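You operate a simulated robot arm through the tools that you are given. There is no shell and no other tool. Be economical: measure what you need, move in short steps, check, and stop when the job is done.

You run a simulated robot arm. Do the job below in one go: nothing can be reset, and whatever is moved stays where it is left.

JOB
Put the green disc bead from the top of the white bench on top of the mould there and the orange disc bead on the woven mat. Put the 12 mm banded peg from the top of the white bench in the inside of the ash tub and the 16 mm banded peg on the top of the green bench. Put the teal dipper on the shelf under the green bench. Take the wide funnel and leave it on the shelf under the grey bench. Take the tint card and leave it on the top of the small table. Fetch the tin cup from the top of the black bench and set it on the shelf under the teal bench. Do these in any order. Set down upright: tint card.

The check looks at the end state, three seconds after you hand in, the way a careful person would. Anything else that was tipped, shoved, dropped, spilled or broken makes it a failure.

ROBOT AND FRAMES
A 7-joint arm with a two-finger gripper on a trunk, on a base that drives. Base frame: it is fixed to the floor where the robot stands at the start and does not move with it; the origin is under the middle of the robot, x ahead of it, y to its left, z up; the surface under the hand at the start is at about z = 80. Units: cm, degrees, N and s.
With the tool pointing down near the work surface it reaches from about 38 to 78 cm from the robot's upright axis, wherever it stands. Its first joint turns from -143.0 to 143.0 degrees. Places, roughly: banded peg [50, 100, 75]; disc bead [50, -25, 75]; inside of the ash tub (13x13 cm) [-108, -150, 80]; mould (8x8x4 cm) [70, 0, 80]; shelf under the green bench [60, 320, 30]; shelf under the grey bench [-440, 380, 30]; shelf under the teal bench [50, 650, 30]; teal dipper (4x4x14 cm) [60, 300, 90]; tin cup (7x7x6 cm) [-260, 600, 80]; tint card [-450, 350, 75]; top of the green bench [50, 320, 80]; top of the small table [-260, 490, 70]; wide funnel (8x8x7 cm) [-450, 380, 90]; woven mat (33x15 cm) [42, -228, 84]. Payload 2.45 kg.
Tool frame: the origin (TCP) lies between the finger pads and is the grasp point; the fingertips stand 2.6 cm ahead of it; z points along the fingers, y is the line along which they close. The gripper opens to 9.6 cm. The gripper's body begins 6.9 cm behind the TCP.
Orientation is told as [roll, pitch, yaw] about the base's x, y, z axes, in that order, counted from this pose: with the fingers straight down and closing along the base's y, the tool's x points along the base's -x, its y along +y and its z along -z.

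CONTROLS
- The arm moves only by the tool drive_tool. Its argument "moves" is a list of rows, each a list of 7 numbers: the turn, a rotation vector about the base's x, y, z in units of 5 degrees (1.0 is 5 degrees), then the shift along the base's x, y, z in units of 40 mm (1.0 is 40 mm), then the gripper command, from -1 (shut) to 1 (fully open), values between in proportion. In form: [[wx, wy, wz, x, y, z, hand], ...]. A call has 1 to 10 rows; each row shifts and turns the commanded pose from where the row before left it. A call with a number of a shift or a turn outside -1 to 1 is refused whole. A row lasts 0.2 s, in which the tool goes at most 5 cm and 8.6 degrees; a call with a longer step from one row to the next is refused whole, and so is a gripper value outside its range. Where a pose cannot be reached the arm comes as near as it can. A force on the tool above 40 N (or 10 N above the force at the start of the call, whichever is more), or a blocked arm, ends the call early, and 0.2 s more pass. The fingers move at their own pace and stop on an object; they squeeze with about 25 N. The grip force told is the motor's: it shows also when the fingers shut on nothing. Time passes only in rows, and 0.2 s behind the last, so rows that do not move let the fingers close. The reply holds the time, the measured pose of the TCP, the force on the tool along the base axes, the opening and the grip force, in the units named above and with some noise, with the torque about the TCP (base axes, N m) and any sound that the robot's microphone picked up.
- Cameras (640 x 400 px; columns grow to the right, rows downward): "scene" is now at [3.38, 18.32, 153.3]; the picture's right is [0.00, -1.00, 0.00], its down [-0.68, -0.00, -0.74] and it looks along [0.74, 0.00, -0.68] (base axes); focal length 294 px, centre (320, 200). "wrist" rides on the gripper at [8.2, 0.3, -9.8] in the tool frame; the picture's right is [-0.04, 1.00, 0.00], its down [-0.73, -0.03, -0.68] and it looks along [-0.68, -0.03, 0.73] (tool axes); focal length 256 px, centre (320, 200).
- get_image(camera): a new picture of that camera. No time passes.
- lift_body(by): slides the trunk up (or, below 0, down) by that many cm; the arm and the scene camera ride with it, the base frame stays. It gives what a move gives, with no picture.
- base_move(legs): drives the robot by 1 to 6 legs, each [ahead, turn to the left] in cm and degrees, along the robot's own axes; the way and the turn of a leg run together, so that a leg with both is an arc; at most 150 cm and 180 degrees a leg. The arm and the cameras ride along, it lands a little off, and it stops where it bumps. It gives what a move gives.
- pan_tilt(pan, tilt): turns the head with the scene camera to pan (to the left, within 155 degrees either way) and tilt (down, from -29 to 69), counted from straight ahead of the robot. It gives what a move gives.
- locate(camera, pixels): there is no depth. For up to 12 entries [column, row, z] of the newest picture of that camera ("zoom" is the newest enlarged one), the place [x, y] in the base frame at which the ray of that pixel passes the height z, good to about 0.3 cm. No time passes.
- close_up(camera, box): a new picture of the part [left, top, right, bottom] of that camera's present view, enlarged. No time passes.
- hand_in(): hands the job in; it is judged then, once.

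Go step by step. Measure first, check grasps and placings, and put right what went wrong. The budget is 322 turns and 190 pictures, counting those below and the enlarged ones. Unless the task says otherwise, let go and move clear before handing in, and close with one line.

The tools are called as a command line: name --pt "numbers of a row" for each row, then --argument value for the rest, lists and objects as JSON in quotes. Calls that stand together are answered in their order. drive_tool: Moves the arm, as the interface text tells. Its arguments: {"type":"object","properties":{"moves":{"type":"array","items":{"type":"array","items":{"type":"number"}}}},"required":["moves"]} The other tools are called the same way: lift_body (by) slides the trunk up or down; base_move (legs) drives the base; pan_tilt (pan, tilt) turns the head that bears the scene camera; get_image (camera) takes a picture; locate (camera, pixels) gives the place at which the rays of pixels pass given heights; close_up (camera, box) takes an enlarged picture of a part of a camera's view; hand_in () hands the job in.

At the start:

```text
time: 0.0
tcp_pos: [58.2, -5.46, 100.84]
orientation: [-0.1, 0.0, -0.1]
wrist_force: [0.4, 0.2, 0.5]
wrist_torque: [-0.03, -0.03, -0.02]
opening: 9.61
finger_force: 0.0
trunk travel left (down, up): [-57.5, 6.5]
robot x, y, heading: [0.3, 0.13, -0.1]
head pan, tilt: [0.3, 42.6]
```

scene: 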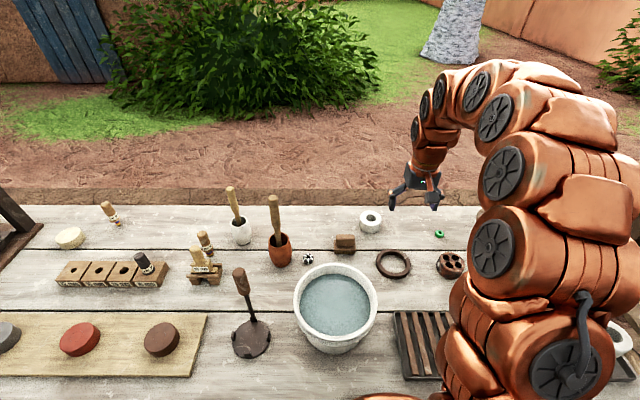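
wrist: 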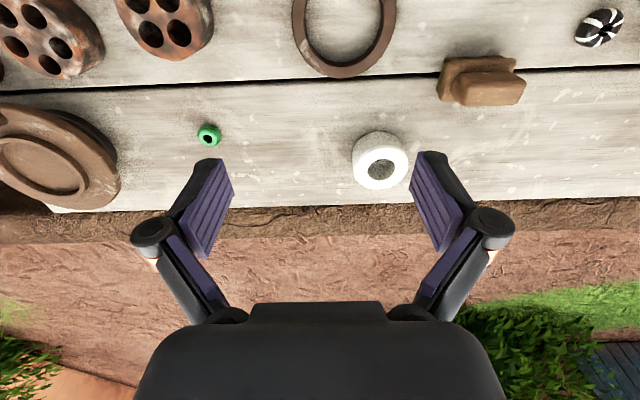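

The green bead shows at scene (439,234) and wrist (208,135); a white ringed block at scene (370,221). I'll locate the bench objects first.

locate --camera "scene" --pixels '[[439, 236, 80], [370, 224, 80], [308, 259, 80], [345, 245, 80], [392, 262, 80], [452, 264, 80], [115, 222, 80], [205, 252, 80], [148, 270, 80], [205, 278, 80], [70, 238, 80], [335, 320, 80]]'

close_up --camera "scene" --box '[40, 180, 280, 330]'

close_up --camera "scene" --box '[280, 190, 480, 315]'

locate --camera "wrist" --pixels '[[208, 137, 80], [380, 165, 80], [600, 30, 80], [340, 30, 80], [55, 165, 80], [480, 85, 80]]'

```text
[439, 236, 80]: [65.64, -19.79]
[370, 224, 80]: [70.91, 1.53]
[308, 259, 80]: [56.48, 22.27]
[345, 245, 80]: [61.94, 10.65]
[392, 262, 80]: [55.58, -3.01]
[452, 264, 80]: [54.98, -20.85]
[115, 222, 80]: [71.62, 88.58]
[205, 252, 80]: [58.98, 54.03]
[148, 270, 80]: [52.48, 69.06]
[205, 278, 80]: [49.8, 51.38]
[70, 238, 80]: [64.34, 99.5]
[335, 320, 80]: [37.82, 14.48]
```

```text
2.67 times, centred on (160, 255) of scene
```

zoom: 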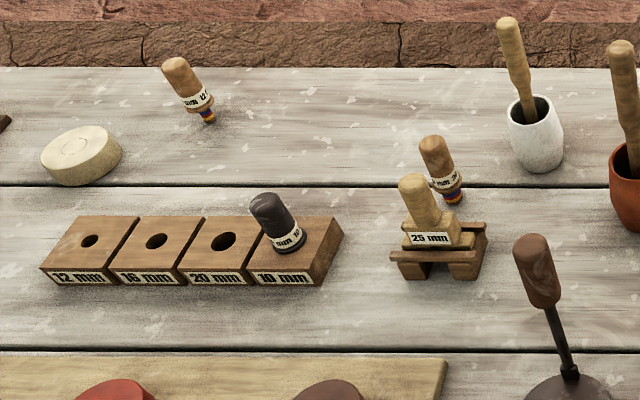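

```text
3.20 times, centred on (380, 252) of scene
```

zoom: 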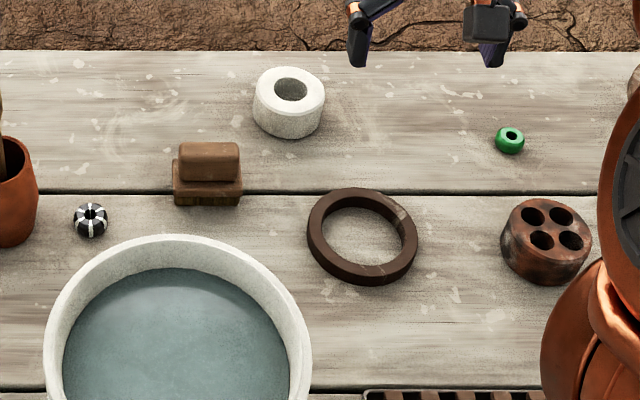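

```text
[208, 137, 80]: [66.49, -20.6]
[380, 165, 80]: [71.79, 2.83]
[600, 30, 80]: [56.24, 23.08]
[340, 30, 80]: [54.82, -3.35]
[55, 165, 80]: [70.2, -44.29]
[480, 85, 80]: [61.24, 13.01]
```

Mould is the white ring at about [71,2]; two loose banded pegs at [71,88] and [59,54]. I'll look left and right for the others.

close_up --camera "scene" --box '[90, 195, 130, 230]'

close_up --camera "scene" --box '[180, 220, 230, 260]'

pan_tilt --pan 60 --tilt 35

get_image --camera "scene"

pan_tilt --pan -50 --tilt 35

get_image --camera "scene"

```text
11.43 times, centred on (110, 212) of scene
```

zoom: 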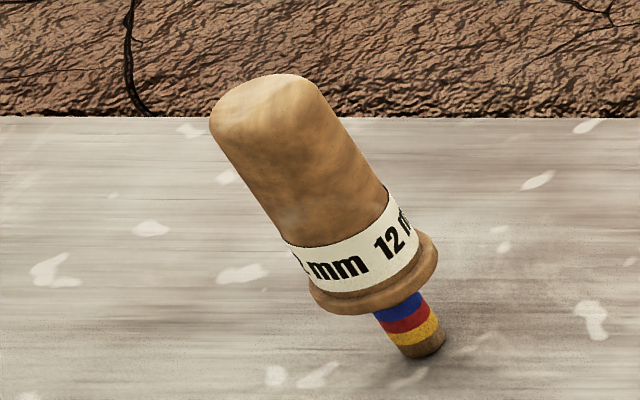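

```text
10.00 times, centred on (205, 240) of scene
```

zoom: 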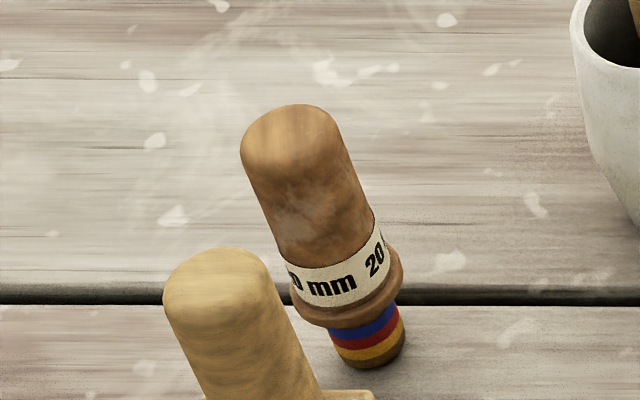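

```text
time: 1.3
tcp_pos: [58.23, -5.44, 100.87]
orientation: [0.0, 0.0, 0.0]
wrist_force: [-0.2, 0.1, 0.7]
wrist_torque: [0.07, -0.01, 0.0]
opening: 9.61
finger_force: 0.1
trunk travel left (down, up): [-57.5, 6.5]
robot x, y, heading: [-0.3, 0.37, 0.2]
head pan, tilt: [60.0, 35.0]
```

```text
183 pictures are left
```

scene: 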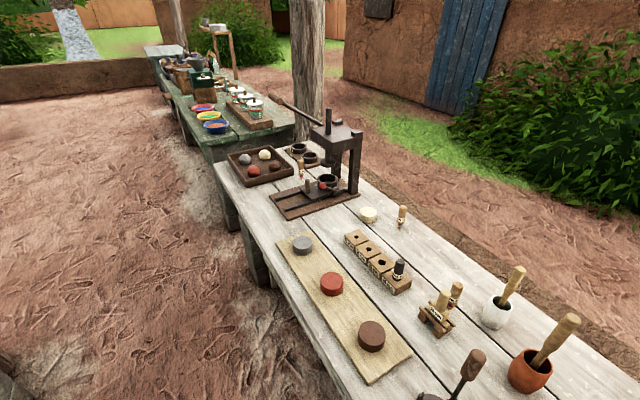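

```text
time: 3.2
tcp_pos: [58.27, -5.55, 100.96]
orientation: [0.0, 0.0, 0.0]
wrist_force: [0.2, 0.8, -0.4]
wrist_torque: [0.03, 0.03, -0.03]
opening: 9.59
finger_force: 0.0
trunk travel left (down, up): [-57.5, 6.5]
robot x, y, heading: [0.02, 0.03, -0.1]
head pan, tilt: [-50.0, 35.0]
```

```text
182 pictures are left
```

scene: 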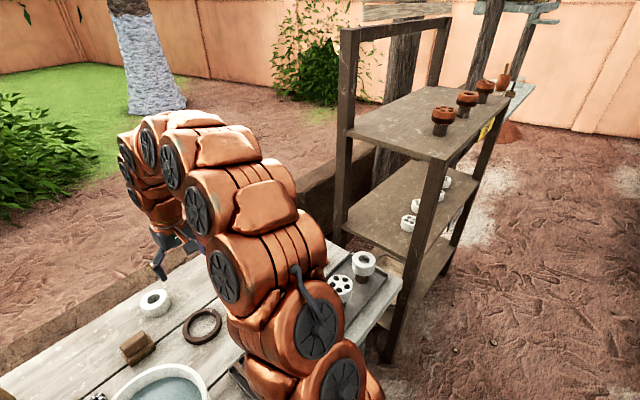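

The 12 mm banded peg is at [71,88]; the other loose one is 20 mm. I'll look closer at the left end (press area) for the 16 mm, and right for the orange bead.

pan_tilt --pan 70 --tilt 30

close_up --camera "scene" --box '[280, 80, 500, 220]'

close_up --camera "scene" --box '[200, 10, 360, 110]'

pan_tilt --pan 120 --tilt 15

get_image --camera "scene"

pan_tilt --pan -110 --tilt 15

get_image --camera "scene"

```text
time: 5.2
tcp_pos: [58.37, -5.49, 100.99]
orientation: [0.1, 0.1, 0.0]
wrist_force: [-0.4, -0.7, 0.6]
wrist_torque: [0.0, 0.01, 0.0]
opening: 9.61
finger_force: 0.1
trunk travel left (down, up): [-57.5, 6.5]
robot x, y, heading: [0.22, -0.1, -0.1]
head pan, tilt: [70.0, 30.0]
```

```text
2.86 times, centred on (390, 150) of scene
```

zoom: 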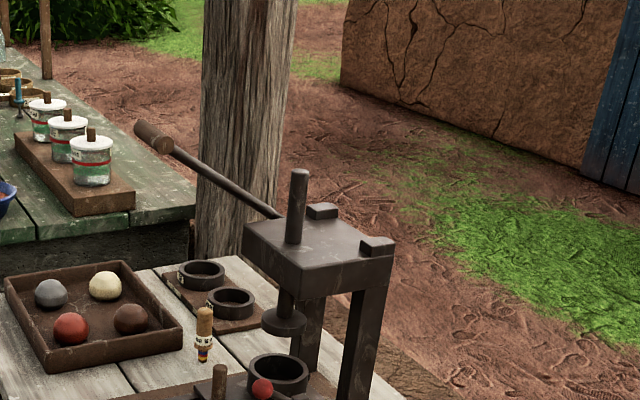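

```text
4.00 times, centred on (280, 60) of scene
```

zoom: 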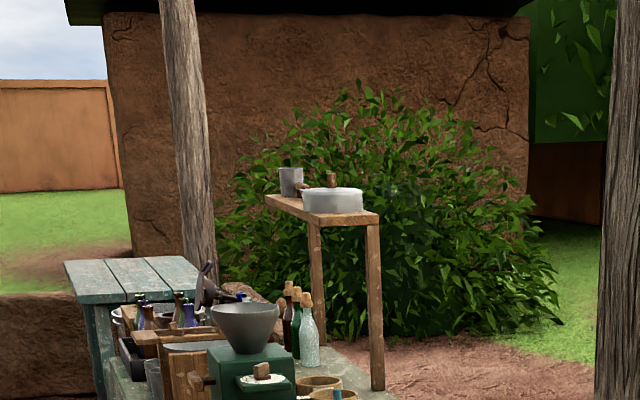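

```text
time: 6.4
tcp_pos: [58.3, -5.44, 100.9]
orientation: [0.1, 0.0, -0.1]
wrist_force: [-0.6, 0.0, 0.9]
wrist_torque: [0.0, -0.01, 0.01]
opening: 9.59
finger_force: 0.0
trunk travel left (down, up): [-57.5, 6.5]
robot x, y, heading: [-0.04, 0.26, -0.1]
head pan, tilt: [120.0, 15.0]
```

```text
179 pictures are left
```

scene: 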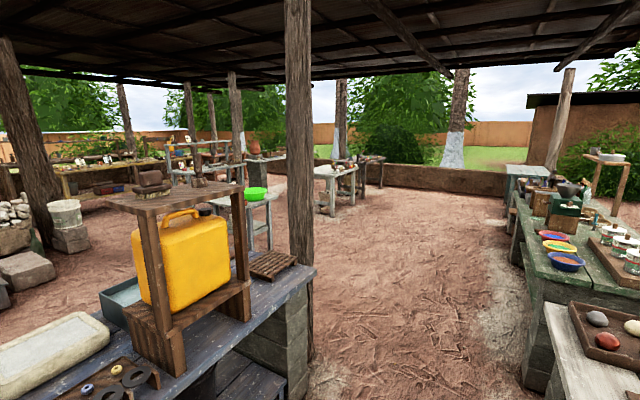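

```text
time: 9.6
tcp_pos: [58.31, -5.47, 100.83]
orientation: [0.0, 0.0, 0.0]
wrist_force: [0.8, 0.1, 0.3]
wrist_torque: [-0.01, 0.0, 0.0]
opening: 9.6
finger_force: 0.1
trunk travel left (down, up): [-57.5, 6.5]
robot x, y, heading: [-0.02, -0.13, 0.2]
head pan, tilt: [-110.0, 15.0]
```

```text
178 pictures are left
```

scene: 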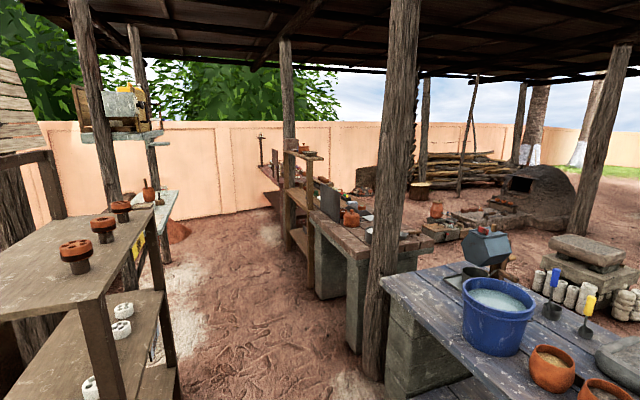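

There is a bench behind the robot with beads at (88,388). I'll look around behind.

pan_tilt --pan 150 --tilt 35

get_image --camera "scene"

pan_tilt --pan -150 --tilt 35

get_image --camera "scene"

pan_tilt --pan -80 --tilt 20

get_image --camera "scene"

```text
time: 13.3
tcp_pos: [58.23, -5.34, 100.92]
orientation: [0.0, 0.0, -0.1]
wrist_force: [-0.1, 0.7, 0.2]
wrist_torque: [0.0, -0.01, 0.0]
opening: 9.63
finger_force: 0.1
trunk travel left (down, up): [-57.5, 6.5]
robot x, y, heading: [0.03, 0.05, 0.1]
head pan, tilt: [150.0, 35.0]
```

```text
177 pictures are left
```

scene: 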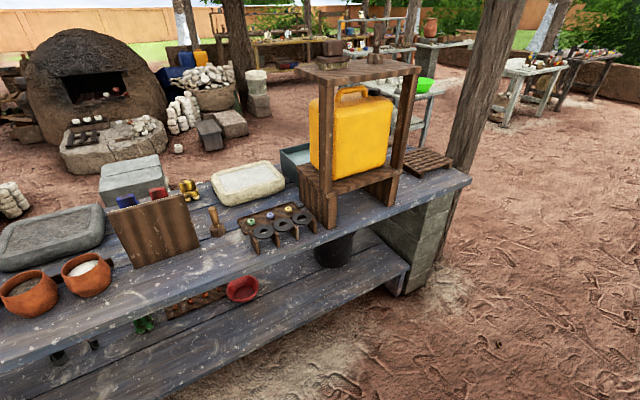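

```text
time: 17.4
tcp_pos: [58.27, -5.59, 100.83]
orientation: [-0.1, 0.0, 0.0]
wrist_force: [-0.7, -1.5, -0.1]
wrist_torque: [-0.03, 0.0, -0.02]
opening: 9.6
finger_force: 0.0
trunk travel left (down, up): [-57.5, 6.5]
robot x, y, heading: [0.0, -0.21, 0.0]
head pan, tilt: [-150.0, 35.0]
```

```text
176 pictures are left
```

scene: 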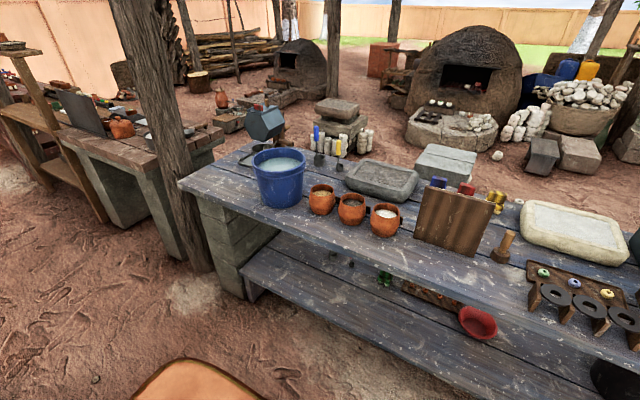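

```text
time: 18.8
tcp_pos: [58.16, -5.49, 100.88]
orientation: [0.0, 0.1, 0.1]
wrist_force: [0.0, -0.9, -0.2]
wrist_torque: [0.01, 0.03, 0.0]
opening: 9.59
finger_force: 0.0
trunk travel left (down, up): [-57.5, 6.5]
robot x, y, heading: [0.07, -0.14, 0.1]
head pan, tilt: [-80.0, 20.0]
```

```text
175 pictures are left
```

scene: 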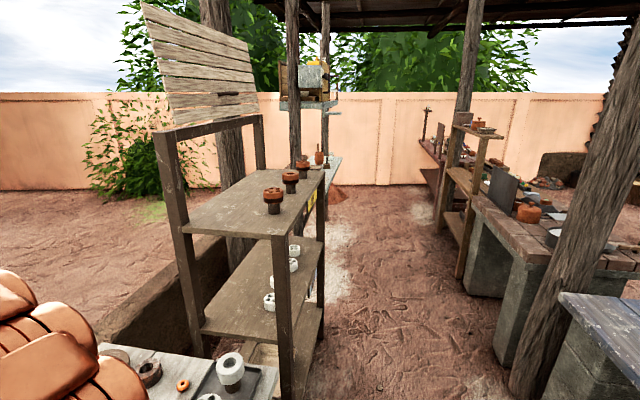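

The orange bead is at (182,385) on the right end of the white bench. Zoom and locate.

pan_tilt --pan -65 --tilt 50

get_image --camera "scene"

```text
time: 19.7
tcp_pos: [58.26, -5.39, 100.83]
orientation: [0.1, -0.1, -0.1]
wrist_force: [0.0, -0.1, -0.7]
wrist_torque: [0.01, 0.04, 0.0]
opening: 9.62
finger_force: 0.0
trunk travel left (down, up): [-57.5, 6.5]
robot x, y, heading: [-0.1, 0.32, -0.2]
head pan, tilt: [-65.0, 50.0]
```

```text
174 pictures are left
```

scene: 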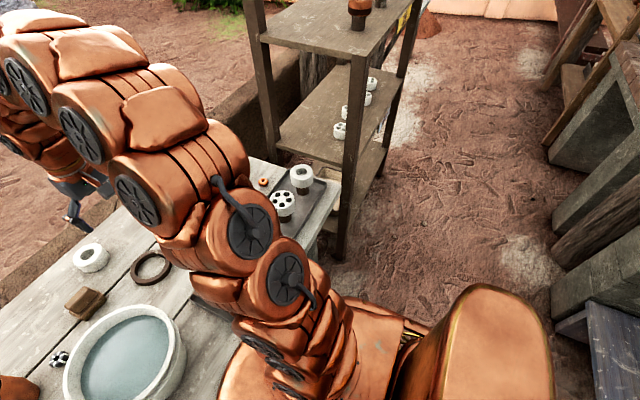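

locate --camera "scene" --pixels '[[264, 183, 80], [284, 215, 80], [302, 188, 80]]'

close_up --camera "wrist" --box '[180, 100, 440, 220]'

close_up --camera "scene" --box '[240, 150, 340, 230]'

```text
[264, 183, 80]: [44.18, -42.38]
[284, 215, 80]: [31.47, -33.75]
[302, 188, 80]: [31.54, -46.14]
```

```text
2.46 times, centred on (310, 160) of wrist
```

zoom: 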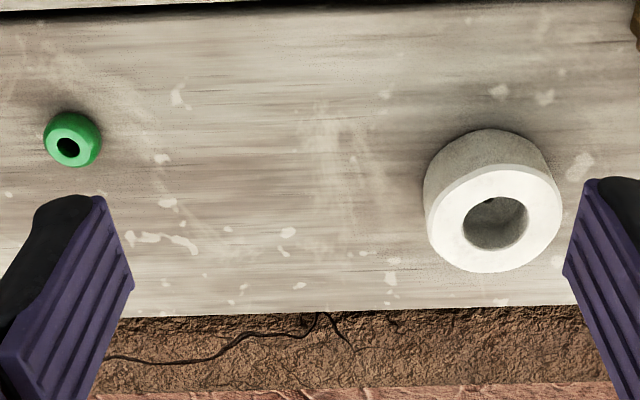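

```text
5.00 times, centred on (290, 190) of scene
```

zoom: 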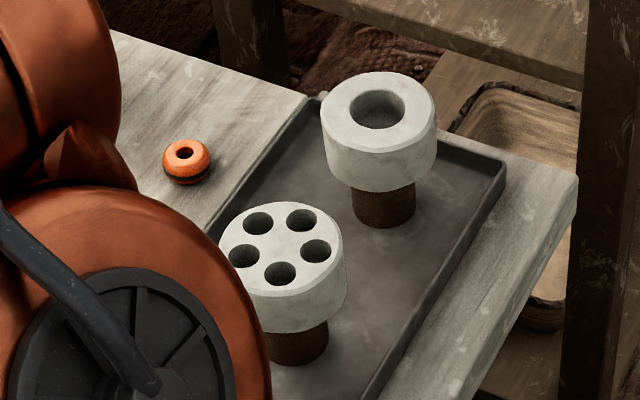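

Orange bead at about [44,-42], green at about [65.5,-20]. First green bead: hover over it and re-measure with the wrist camera.

drive_tool --pt "0 0 0 0.45 -0.93 -0.5 0" --pt "0 0 0 0.45 -0.93 -0.5 0" --pt "0 0 0 0.45 -0.93 -0.5 0" --pt "0 0 0 0.45 -0.93 -0.5 0" --pt "0 0 0 0 0 0 0"

get_image --camera "wrist"

```text
time: 20.9
tcp_pos: [65.67, -20.26, 92.66]
orientation: [-0.1, 0.0, 0.0]
wrist_force: [-0.8, 0.1, 0.2]
wrist_torque: [0.02, -0.01, 0.03]
opening: 4.76
finger_force: 0.0
trunk travel left (down, up): [-57.5, 6.5]
robot x, y, heading: [-0.09, 0.02, -0.2]
head pan, tilt: [-65.0, 50.0]
```

```text
171 pictures are left
```

wrist: 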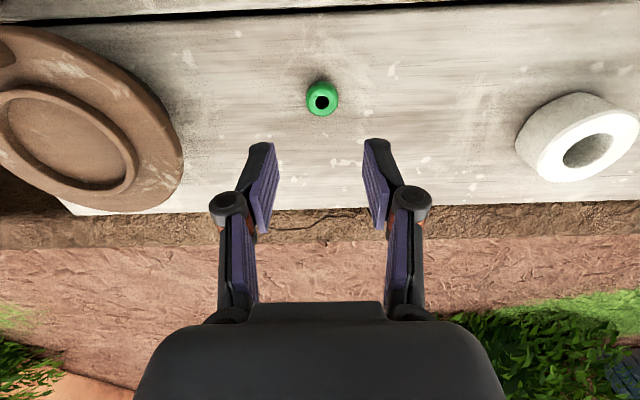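

locate --camera "wrist" --pixels '[[322, 102, 82], [322, 97, 81], [306, 98, 81], [338, 98, 81], [588, 152, 84], [540, 160, 84], [638, 140, 84], [588, 128, 84], [590, 180, 84], [564, 152, 84], [612, 150, 84], [540, 110, 80]]'

close_up --camera "wrist" --box '[480, 70, 640, 220]'

close_up --camera "wrist" --box '[280, 70, 360, 130]'

```text
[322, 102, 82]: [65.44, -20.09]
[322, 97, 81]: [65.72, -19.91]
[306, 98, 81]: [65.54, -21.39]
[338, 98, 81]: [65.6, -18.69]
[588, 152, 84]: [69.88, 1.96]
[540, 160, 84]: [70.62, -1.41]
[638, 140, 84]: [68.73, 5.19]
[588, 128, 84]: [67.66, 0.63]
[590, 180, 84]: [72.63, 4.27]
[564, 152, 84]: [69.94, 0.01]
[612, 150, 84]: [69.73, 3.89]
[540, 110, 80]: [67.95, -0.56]
```

```text
2.67 times, centred on (560, 145) of wrist
```

zoom: 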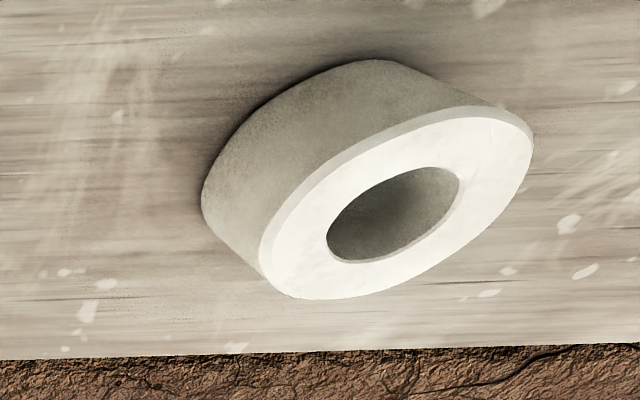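

```text
6.67 times, centred on (320, 100) of wrist
```

zoom: 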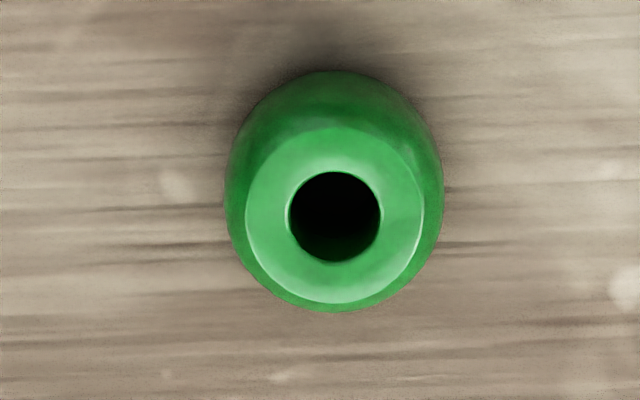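

Bead center measures [65.6,-20.0], 2.8 cm wide; descending with the hand half open.

drive_tool --pt "0 0 0 0 0.06 -0.9 0" --pt "0 0 0 0 0 -0.9 0" --pt "0 0 0 0 0 -0.6 0" --pt "0 0 0 0 0 0 0" --pt "0 0 0 0 0 0 -1" --pt "0 0 0 0 0 0 -1" --pt "0 0 0 0 0 0 -1"

get_image --camera "wrist"

```text
time: 22.5
tcp_pos: [65.57, -20.08, 83.23]
orientation: [0.0, 0.0, -0.1]
wrist_force: [0.0, 0.3, -0.2]
wrist_torque: [-0.04, -0.01, 0.02]
opening: 2.64
finger_force: 24.9
trunk travel left (down, up): [-57.5, 6.5]
robot x, y, heading: [0.23, -0.07, -0.2]
head pan, tilt: [-65.0, 50.0]
```

```text
168 pictures are left
```

wrist: 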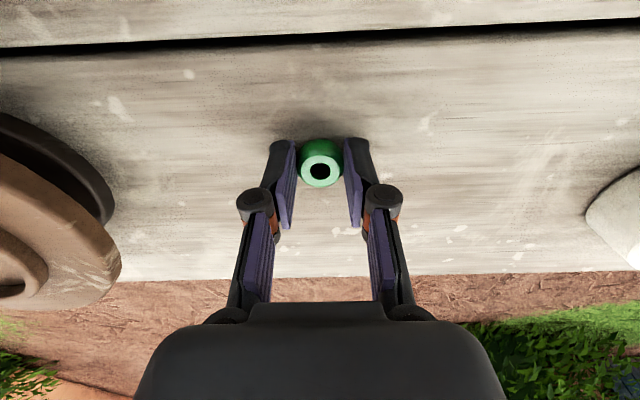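

Grasped at 2.64 cm. Lift and move near the mould to measure its rim.

drive_tool --pt "0 0 0 0 0 1 -1" --pt "0 0 0 0 0 1 -1" --pt "0 0 0 0 0 1 -1" --pt "0 0 0 0 0.9 0.5 -1" --pt "0 0 0 0 0.9 0.2 -1" --pt "0 0 0 0 0.7 0 -1" --pt "0 0 0 0 0 0 -1"

get_image --camera "wrist"

close_up --camera "wrist" --box '[340, 60, 540, 185]'

```text
time: 24.1
tcp_pos: [65.49, -10.11, 97.98]
orientation: [0.0, 0.0, -0.1]
wrist_force: [-0.3, 0.0, 0.1]
wrist_torque: [0.0, 0.0, -0.01]
opening: 2.69
finger_force: 25.3
trunk travel left (down, up): [-57.5, 6.5]
robot x, y, heading: [-0.16, -0.01, 0.0]
head pan, tilt: [-65.0, 50.0]
```

```text
167 pictures are left
```

wrist: 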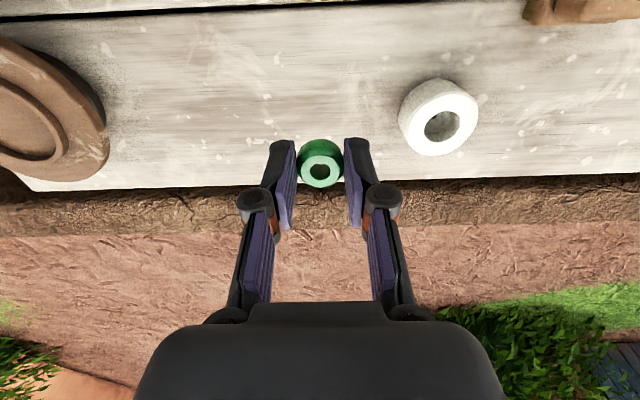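

```text
3.20 times, centred on (440, 122) of wrist
```

zoom: 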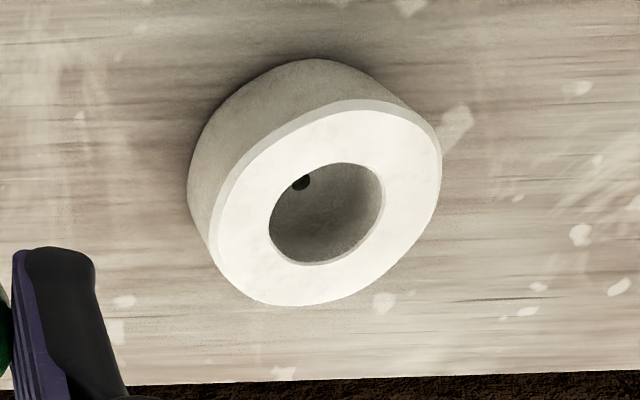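

locate --camera "zoom" --pixels '[[326, 214, 84], [210, 236, 84], [441, 168, 84], [340, 100, 84], [290, 306, 84], [268, 225, 84], [383, 200, 84], [340, 162, 84], [310, 266, 84], [190, 205, 80], [300, 60, 80]]'

```text
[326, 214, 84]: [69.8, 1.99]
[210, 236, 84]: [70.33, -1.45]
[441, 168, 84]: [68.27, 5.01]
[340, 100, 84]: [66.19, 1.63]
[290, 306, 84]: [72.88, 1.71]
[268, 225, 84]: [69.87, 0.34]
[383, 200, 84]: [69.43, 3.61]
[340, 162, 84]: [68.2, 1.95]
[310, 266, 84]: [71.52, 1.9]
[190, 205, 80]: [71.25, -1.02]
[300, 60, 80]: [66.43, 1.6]
```

Mould top center is about [69.7,1.85] with R≈3.4, hole r≈1.65, so the bead must sit on the rim: target [67.95,0.1]. Move above, then down in little steps.

drive_tool --pt "0 0 0 0.205 0.85 0 -1" --pt "0 0 0 0.205 0.85 0 -1" --pt "0 0 0 0.205 0.85 0 -1" --pt "0 0 0 0 0 -0.8 -1" --pt "0 0 0 0 0 -0.8 -1" --pt "0 0 0 0 0 -0.7 -1" --pt "0 0 0 0 0 0 -1"

get_image --camera "wrist"

```text
time: 25.7
tcp_pos: [67.9, 0.25, 88.66]
orientation: [0.0, 0.0, 0.0]
wrist_force: [0.9, 0.1, 0.1]
wrist_torque: [0.01, -0.03, -0.03]
opening: 2.66
finger_force: 25.5
trunk travel left (down, up): [-57.5, 6.5]
robot x, y, heading: [0.03, -0.17, 0.2]
head pan, tilt: [-65.0, 50.0]
```

```text
165 pictures are left
```

wrist: 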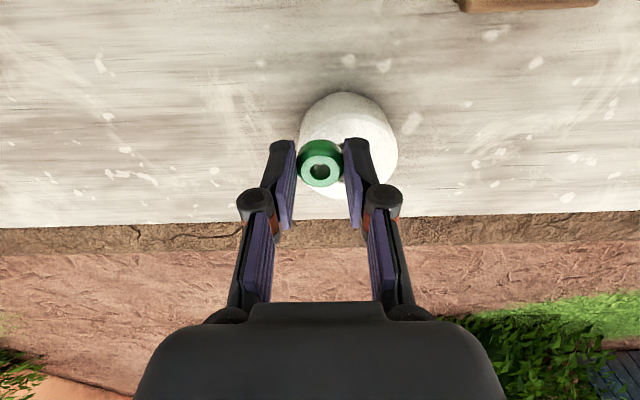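

Positioned over the lower-left rim; lowering gently to contact.

drive_tool --pt "0 0 0 0 0 -0.1 -1" --pt "0 0 0 0 0 -0.1 -1" --pt "0 0 0 0 0 -0.08 -1" --pt "0 0 0 0 0 0 -1"

close_up --camera "wrist" --box '[240, 80, 440, 205]'

```text
time: 26.7
tcp_pos: [67.93, -0.01, 87.85]
orientation: [0.0, 0.0, 0.0]
wrist_force: [0.0, 0.4, -0.7]
wrist_torque: [0.0, 0.01, -0.02]
opening: 2.64
finger_force: 25.7
trunk travel left (down, up): [-57.5, 6.5]
robot x, y, heading: [-0.44, 0.3, 0.2]
head pan, tilt: [-65.0, 50.0]
```

```text
3.20 times, centred on (340, 142) of wrist
```

zoom: 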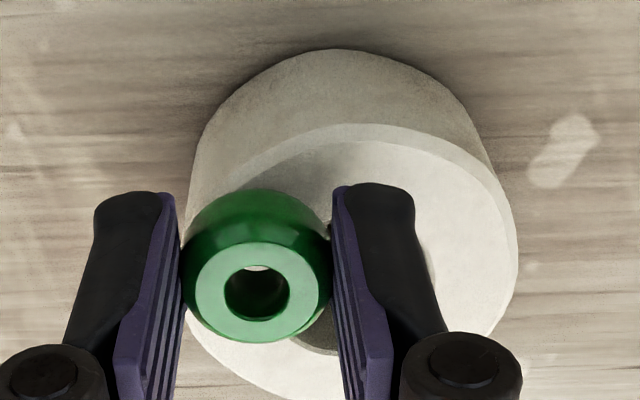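

drive_tool --pt "0 0 0 0 0 -0.06 -1" --pt "0 0 0 0 0 -0.05 -1" --pt "0 0 0 0 0 0 -1"

drive_tool --pt "0 0 0 0 0 -0.05 -1" --pt "0 0 0 0 0 0 -1"

```text
time: 27.5
tcp_pos: [67.88, 0.13, 87.3]
orientation: [0.0, 0.0, 0.0]
wrist_force: [0.2, -0.1, -0.2]
wrist_torque: [0.02, -0.02, -0.01]
opening: 2.64
finger_force: 24.9
trunk travel left (down, up): [-57.5, 6.5]
robot x, y, heading: [0.05, -0.19, 0.0]
head pan, tilt: [-65.0, 50.0]
```

```text
time: 28.1
tcp_pos: [68.07, 0.1, 87.16]
orientation: [0.0, -0.1, 0.1]
wrist_force: [-0.1, -1.0, 9.7]
wrist_torque: [0.02, -0.04, 0.0]
opening: 2.64
finger_force: 25.0
trunk travel left (down, up): [-57.5, 6.5]
robot x, y, heading: [-0.46, -0.0, 0.0]
head pan, tilt: [-65.0, 50.0]
```

Contact (9.7 N). Release and rise, then look.

drive_tool --pt "0 0 0 0 0 0 -0.2" --pt "0 0 0 0 0 0 -0.2" --pt "0 0 0 0 0 0.5 -0.2" --pt "0 0 0 0 0 1 -0.2" --pt "0 0 0 -0.5 0 0.8 -0.2" --pt "0 0 0 0 0 0 -0.2"

close_up --camera "wrist" --box '[240, 50, 440, 175]'

```text
time: 29.5
tcp_pos: [65.62, -0.16, 96.21]
orientation: [0.0, 0.0, 0.0]
wrist_force: [0.4, 0.6, -0.8]
wrist_torque: [0.0, 0.01, 0.0]
opening: 3.86
finger_force: 0.1
trunk travel left (down, up): [-57.5, 6.5]
robot x, y, heading: [-0.01, -0.14, -0.1]
head pan, tilt: [-65.0, 50.0]
```

```text
3.20 times, centred on (340, 112) of wrist
```

zoom: 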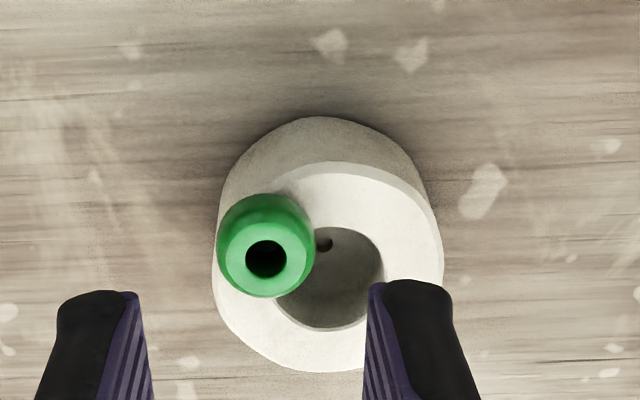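

Green bead rests on the rim. Now move over to the orange bead.

drive_tool --pt "0 0 0 -0.55 -1 0.2 -0.1" --pt "0 0 0 -0.55 -1 0 -0.1" --pt "0 0 0 -0.55 -1 0 -0.1" --pt "0 0 0 -0.55 -1 0 -0.1" --pt "0 0 0 -0.55 -1 0 -0.1" --pt "0 0 0 -0.55 -1 0 -0.1" --pt "0 0 0 -0.55 -1 0 -0.1" --pt "0 0 0 -0.55 -1 0 -0.1" --pt "0 0 0 -0.55 -1 0 -0.1" --pt "0 0 0 -0.4 -1 0 0"

get_image --camera "wrist"

get_image --camera "scene"

```text
time: 31.7
tcp_pos: [44.31, -39.89, 97.31]
orientation: [-0.1, -0.2, 0.0]
wrist_force: [0.5, -0.2, -0.4]
wrist_torque: [-0.05, 0.02, 0.04]
opening: 4.79
finger_force: 0.1
trunk travel left (down, up): [-57.5, 6.5]
robot x, y, heading: [0.14, -0.03, 0.2]
head pan, tilt: [-65.0, 50.0]
```

```text
162 pictures are left
```

wrist: 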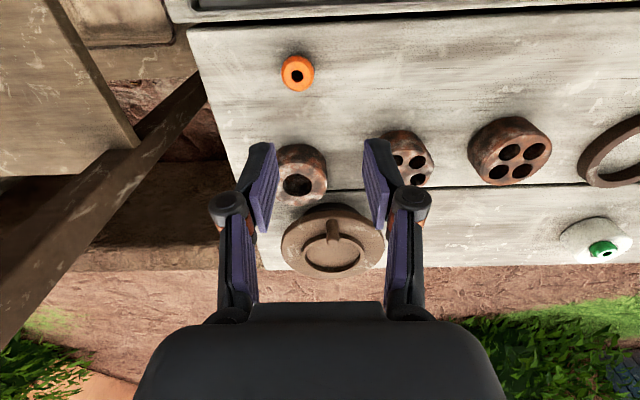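

```text
161 pictures are left
```

scene: 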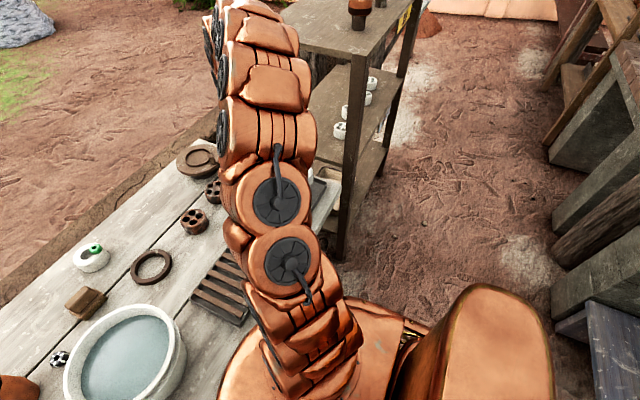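

locate --camera "wrist" --pixels '[[298, 74, 81], [297, 76, 82], [300, 180, 82], [236, 250, 80], [190, 30, 80], [133, 146, 100], [133, 146, 120]]'

```text
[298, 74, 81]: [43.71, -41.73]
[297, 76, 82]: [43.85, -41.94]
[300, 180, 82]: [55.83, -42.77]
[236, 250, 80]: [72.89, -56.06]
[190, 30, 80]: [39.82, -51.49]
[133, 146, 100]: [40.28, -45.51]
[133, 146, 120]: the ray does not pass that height
```

Orange bead at [43.75,-41.8]. Shift and descend.

drive_tool --pt "0 0 0 -0.14 -0.47 -0.5 0" --pt "0 0 0 0 0 -1 0" --pt "0 0 0 0 0 -0.7 0" --pt "0 0 0 0 0 0 0"

get_image --camera "wrist"

```text
time: 32.7
tcp_pos: [43.94, -41.7, 88.34]
orientation: [0.0, 0.0, 0.0]
wrist_force: [0.1, -0.5, 0.2]
wrist_torque: [0.04, 0.01, 0.02]
opening: 4.78
finger_force: 0.0
trunk travel left (down, up): [-57.5, 6.5]
robot x, y, heading: [0.16, 0.17, -0.1]
head pan, tilt: [-65.0, 50.0]
```

```text
160 pictures are left
```

wrist: 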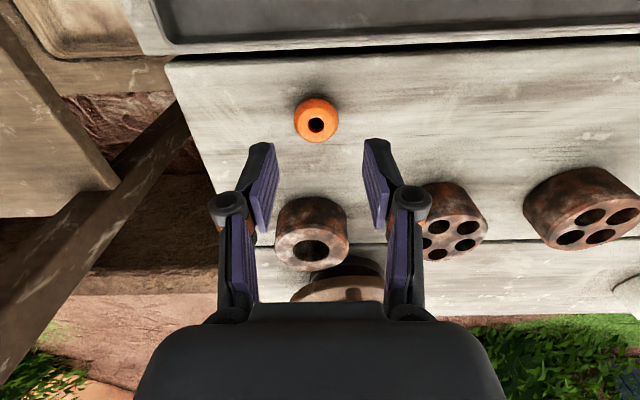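

locate --camera "wrist" --pixels '[[316, 121, 81], [316, 124, 82]]'

drive_tool --pt "0 0 0 0 0 -0.7 0" --pt "0 0 0 0 0 -0.6 0" --pt "0 0 0 0 0 0 0" --pt "0 0 0 0 0 0 -1" --pt "0 0 0 0 0 0 -1" --pt "0 0 0 0 0 0 -1"

get_image --camera "wrist"

```text
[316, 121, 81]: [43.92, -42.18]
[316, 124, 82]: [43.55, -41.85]
```

```text
time: 34.1
tcp_pos: [43.85, -41.86, 83.1]
orientation: [0.1, 0.0, -0.1]
wrist_force: [-0.4, -0.7, 0.1]
wrist_torque: [-0.02, -0.01, 0.01]
opening: 3.07
finger_force: 24.6
trunk travel left (down, up): [-57.5, 6.5]
robot x, y, heading: [0.11, 0.03, -0.0]
head pan, tilt: [-65.0, 50.0]
```

```text
159 pictures are left
```

wrist: 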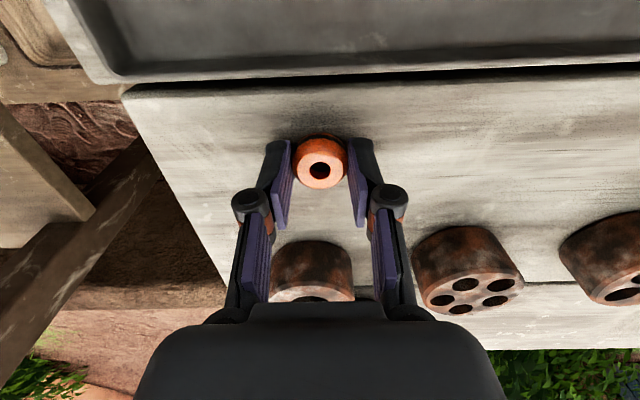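

Orange bead held (3.07 cm). Lift high and bring the arm straight ahead.

drive_tool --pt "0 0 0 0 0 1 -1" --pt "0 0 0 0 0 1 -1" --pt "0 0 0 0 0 1 -1" --pt "0 0 0 0 0 1 -1" --pt "0 0 0 0 0.5 1 -1" --pt "0 0 0 0 1 0.6 -1" --pt "0 0 0 0 1 0 -1" --pt "0 0 0 0 1 0 -1" --pt "0 0 0 0 1 0 -1" --pt "0 0 0 0 1 0 -1"

drive_tool --pt "0 0 0 0 1 0 -1" --pt "0 0 0 0 1 0 -1" --pt "0 0 0 0 1 0 -1" --pt "0 0 0 0 1 0 -1" --pt "0 0 0 0 1 0 -1"

pan_tilt --pan -95 --tilt 42

get_image --camera "scene"

pan_tilt --pan -150 --tilt 50

get_image --camera "scene"

```text
time: 36.3
tcp_pos: [43.74, -19.6, 105.8]
orientation: [0.0, 0.0, 0.0]
wrist_force: [0.1, 0.2, -1.2]
wrist_torque: [0.05, -0.02, 0.0]
opening: 3.07
finger_force: 25.2
trunk travel left (down, up): [-57.5, 6.5]
robot x, y, heading: [-0.35, -0.1, 0.1]
head pan, tilt: [-65.0, 50.0]
```

```text
time: 37.5
tcp_pos: [43.96, 0.27, 105.35]
orientation: [0.1, 0.0, 0.0]
wrist_force: [-0.3, 0.2, -0.3]
wrist_torque: [0.03, 0.0, 0.03]
opening: 3.05
finger_force: 24.8
trunk travel left (down, up): [-57.5, 6.5]
robot x, y, heading: [0.06, -0.09, 0.2]
head pan, tilt: [-65.0, 50.0]
```

```text
time: 38.5
tcp_pos: [43.91, 0.26, 105.27]
orientation: [0.0, 0.1, -0.1]
wrist_force: [1.5, -0.6, 0.3]
wrist_torque: [0.01, -0.01, 0.0]
opening: 3.05
finger_force: 25.4
trunk travel left (down, up): [-57.5, 6.5]
robot x, y, heading: [-0.22, -0.0, 0.0]
head pan, tilt: [-95.0, 42.0]
```

```text
158 pictures are left
```

scene: 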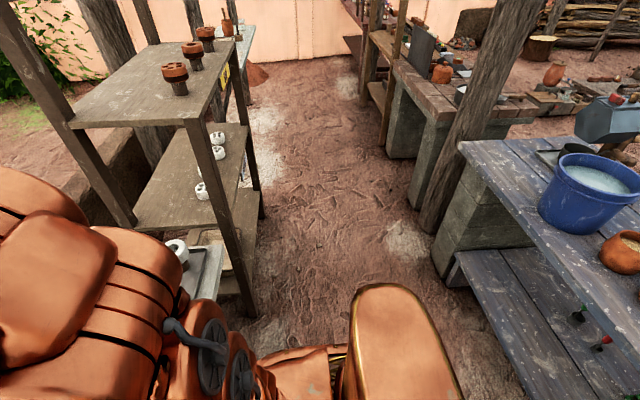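

```text
time: 39.7
tcp_pos: [43.94, 0.28, 105.46]
orientation: [0.0, 0.0, 0.0]
wrist_force: [0.0, 0.5, 0.6]
wrist_torque: [-0.03, -0.02, -0.03]
opening: 3.04
finger_force: 25.5
trunk travel left (down, up): [-57.5, 6.5]
robot x, y, heading: [0.07, 0.15, 0.0]
head pan, tilt: [-150.0, 50.0]
```

```text
157 pictures are left
```

scene: 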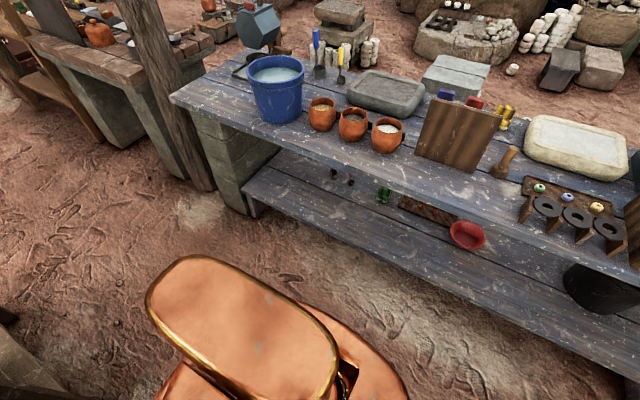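

locate --camera "scene" --pixels '[[256, 217, 0], [208, 190, 0], [250, 210, 0], [500, 210, 80], [360, 158, 80], [172, 95, 80], [400, 270, 30], [102, 142, 0], [260, 100, 80], [170, 260, 60], [345, 360, 60]]'

pan_tilt --pan -95 --tilt 42

get_image --camera "scene"

locate --camera "scene" --pixels '[[250, 315, 0], [258, 218, 0], [433, 232, 0], [388, 155, 0], [420, 170, 0], [248, 100, 80], [193, 123, 109], [222, 300, 80], [370, 118, 0], [70, 120, 109], [250, 80, 80], [240, 40, 80]]'

close_up --camera "scene" --box '[180, 0, 280, 65]'

```text
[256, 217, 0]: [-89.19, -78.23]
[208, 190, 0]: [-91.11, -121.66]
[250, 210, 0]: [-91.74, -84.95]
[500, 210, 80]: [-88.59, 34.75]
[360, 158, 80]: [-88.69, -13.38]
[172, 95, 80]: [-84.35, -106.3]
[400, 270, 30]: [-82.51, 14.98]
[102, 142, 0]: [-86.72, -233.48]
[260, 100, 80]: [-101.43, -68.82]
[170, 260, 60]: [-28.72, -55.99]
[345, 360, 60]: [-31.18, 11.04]
```

```text
time: 41.0
tcp_pos: [44.0, 0.21, 105.38]
orientation: [-0.1, -0.1, 0.0]
wrist_force: [-0.1, 0.3, -0.4]
wrist_torque: [0.02, 0.0, -0.03]
opening: 3.04
finger_force: 25.2
trunk travel left (down, up): [-57.5, 6.5]
robot x, y, heading: [0.16, -0.06, -0.1]
head pan, tilt: [-95.0, 42.0]
```

```text
156 pictures are left
```

scene: 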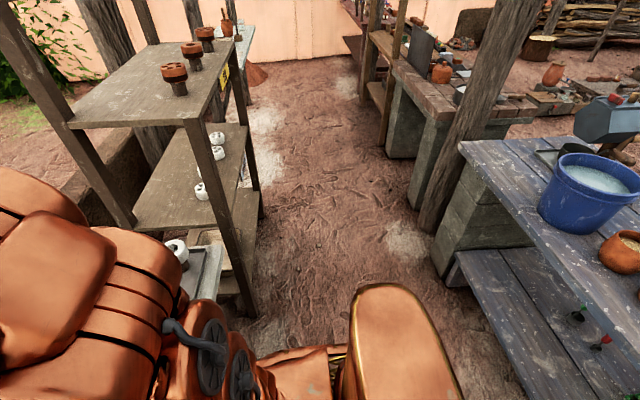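

```text
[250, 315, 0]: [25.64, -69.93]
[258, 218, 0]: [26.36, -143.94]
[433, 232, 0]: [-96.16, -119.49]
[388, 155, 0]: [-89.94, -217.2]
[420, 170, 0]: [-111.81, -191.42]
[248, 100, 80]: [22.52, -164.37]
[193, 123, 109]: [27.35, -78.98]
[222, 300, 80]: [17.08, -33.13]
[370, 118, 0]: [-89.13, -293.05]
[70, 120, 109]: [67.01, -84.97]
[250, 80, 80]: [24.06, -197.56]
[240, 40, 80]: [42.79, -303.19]
```

```text
6.15 times, centred on (230, 32) of scene
```

zoom: 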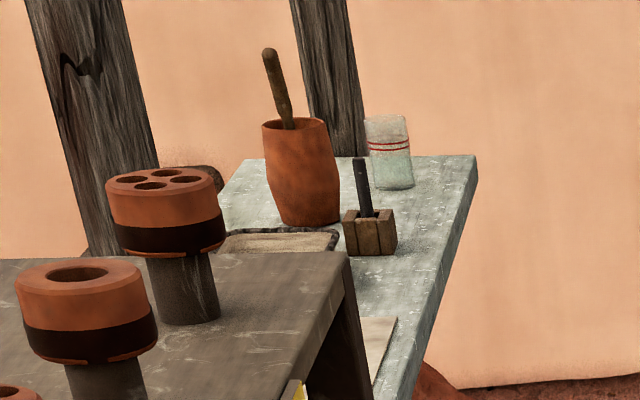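

Aisle spans x≈-85 to 25; rack at y -70..-144. I'll back off 15, turn right, and drive down the aisle, then look.

base_move --legs '[[-17, 0], [0, -90], [120, 0]]'

pan_tilt --pan 40 --tilt 30

get_image --camera "scene"

```text
time: 52.0
tcp_pos: [-21.41, -165.31, 105.31]
orientation: [-0.1, 0.0, -92.2]
wrist_force: [-0.9, 0.0, -0.5]
wrist_torque: [0.03, -0.01, -0.01]
opening: 3.05
finger_force: 25.0
trunk travel left (down, up): [-57.5, 6.5]
robot x, y, heading: [-20.23, -121.45, -92.1]
head pan, tilt: [-95.0, 42.0]
```

```text
time: 54.2
tcp_pos: [-21.43, -165.16, 105.37]
orientation: [-0.1, 0.0, -92.1]
wrist_force: [0.7, -0.2, 0.2]
wrist_torque: [0.04, -0.03, 0.04]
opening: 3.03
finger_force: 25.4
trunk travel left (down, up): [-57.5, 6.5]
robot x, y, heading: [-20.1, -120.92, -92.2]
head pan, tilt: [40.0, 30.0]
```

```text
154 pictures are left
```

scene: 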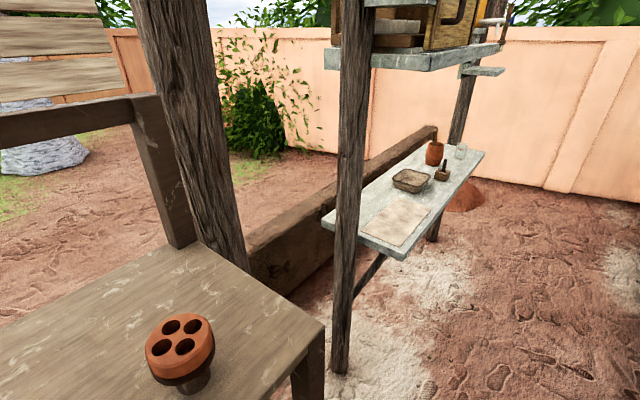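

locate --camera "scene" --pixels '[[400, 225, 84], [360, 232, 82], [404, 258, 82], [483, 152, 82], [340, 370, 0], [395, 205, 84], [430, 212, 84], [393, 245, 84], [364, 230, 84], [435, 240, 0], [500, 45, 140], [370, 65, 140]]'

close_up --camera "scene" --box '[320, 0, 520, 280]'

```text
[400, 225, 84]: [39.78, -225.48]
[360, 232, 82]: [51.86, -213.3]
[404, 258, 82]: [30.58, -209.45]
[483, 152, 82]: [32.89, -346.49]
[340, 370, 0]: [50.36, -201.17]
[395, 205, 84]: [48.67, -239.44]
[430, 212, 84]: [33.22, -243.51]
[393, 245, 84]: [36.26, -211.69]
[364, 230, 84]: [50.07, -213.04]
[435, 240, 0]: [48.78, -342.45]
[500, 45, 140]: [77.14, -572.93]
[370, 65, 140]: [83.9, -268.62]
```

```text
1.43 times, centred on (420, 140) of scene
```

zoom: 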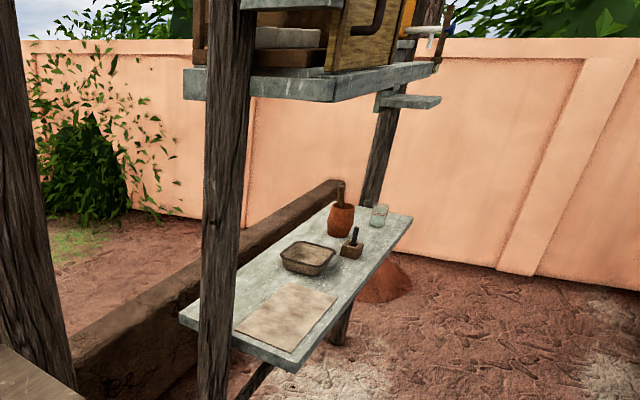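

Mat spans about x 34–50, y -212 to -244. Drive to y≈-226 and turn to face it.

base_move --legs '[[104, 2], [0, 90]]'

pan_tilt --pan 0 --tilt 35

get_image --camera "scene"

```text
time: 63.3
tcp_pos: [20.87, -227.09, 105.3]
orientation: [0.0, 0.0, -1.8]
wrist_force: [-0.4, 0.1, 0.1]
wrist_torque: [-0.02, 0.01, 0.02]
opening: 3.01
finger_force: 24.9
trunk travel left (down, up): [-57.5, 6.5]
robot x, y, heading: [-22.49, -225.88, -1.8]
head pan, tilt: [40.0, 30.0]
```

```text
time: 64.4
tcp_pos: [21.01, -226.93, 105.44]
orientation: [0.0, 0.0, -1.7]
wrist_force: [0.5, -0.8, -0.3]
wrist_torque: [-0.01, 0.0, 0.0]
opening: 3.01
finger_force: 25.0
trunk travel left (down, up): [-57.5, 6.5]
robot x, y, heading: [-22.97, -225.6, -1.6]
head pan, tilt: [0.0, 35.0]
```

```text
152 pictures are left
```

scene: 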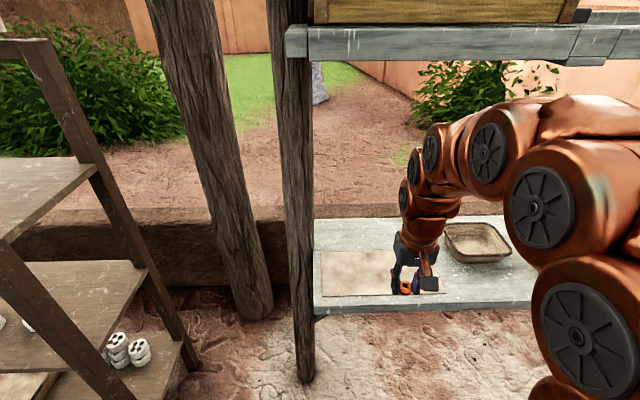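

Mat clearly seen at (320–440, 250–295). Lower trunk, then extend.

locate --camera "scene" --pixels '[[320, 296, 83], [322, 252, 83], [442, 293, 83], [393, 252, 83], [370, 275, 83]]'

lift_body --by -8

drive_tool --pt "0 0 0 1 0 0 -1" --pt "0 0 0 1 0 0 -1" --pt "0 0 0 1 0 0 -1" --pt "0 0 0 0.9 0 0 -1" --pt "0 0 0 0 0 0 -1"

get_image --camera "wrist"

```text
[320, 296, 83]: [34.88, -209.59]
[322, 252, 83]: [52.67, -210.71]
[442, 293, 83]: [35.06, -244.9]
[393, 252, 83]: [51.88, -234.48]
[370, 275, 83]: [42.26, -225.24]
```

```text
time: 65.6
tcp_pos: [21.01, -226.91, 97.42]
orientation: [-0.1, 0.1, -1.8]
wrist_force: [-0.5, -0.4, 0.1]
wrist_torque: [-0.01, 0.05, 0.01]
opening: 2.99
finger_force: 24.9
trunk travel left (down, up): [-49.5, 14.5]
robot x, y, heading: [-22.65, -226.01, -1.6]
head pan, tilt: [0.0, 35.0]
```

```text
time: 66.8
tcp_pos: [36.5, -227.08, 97.46]
orientation: [0.0, 0.1, -1.8]
wrist_force: [-0.8, 0.3, -0.4]
wrist_torque: [-0.02, -0.01, 0.0]
opening: 2.99
finger_force: 24.9
trunk travel left (down, up): [-49.5, 14.5]
robot x, y, heading: [-23.29, -225.88, -1.9]
head pan, tilt: [0.0, 35.0]
```

```text
151 pictures are left
```

wrist: 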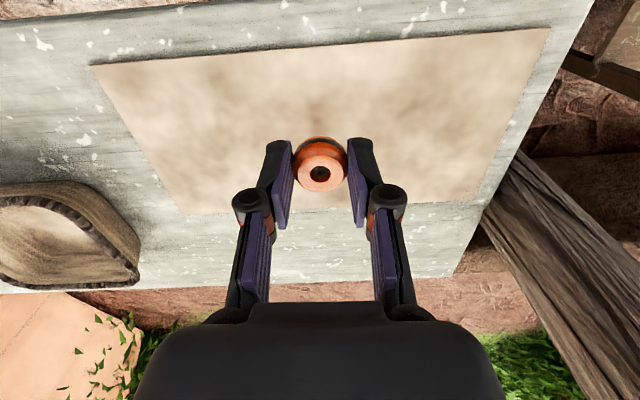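

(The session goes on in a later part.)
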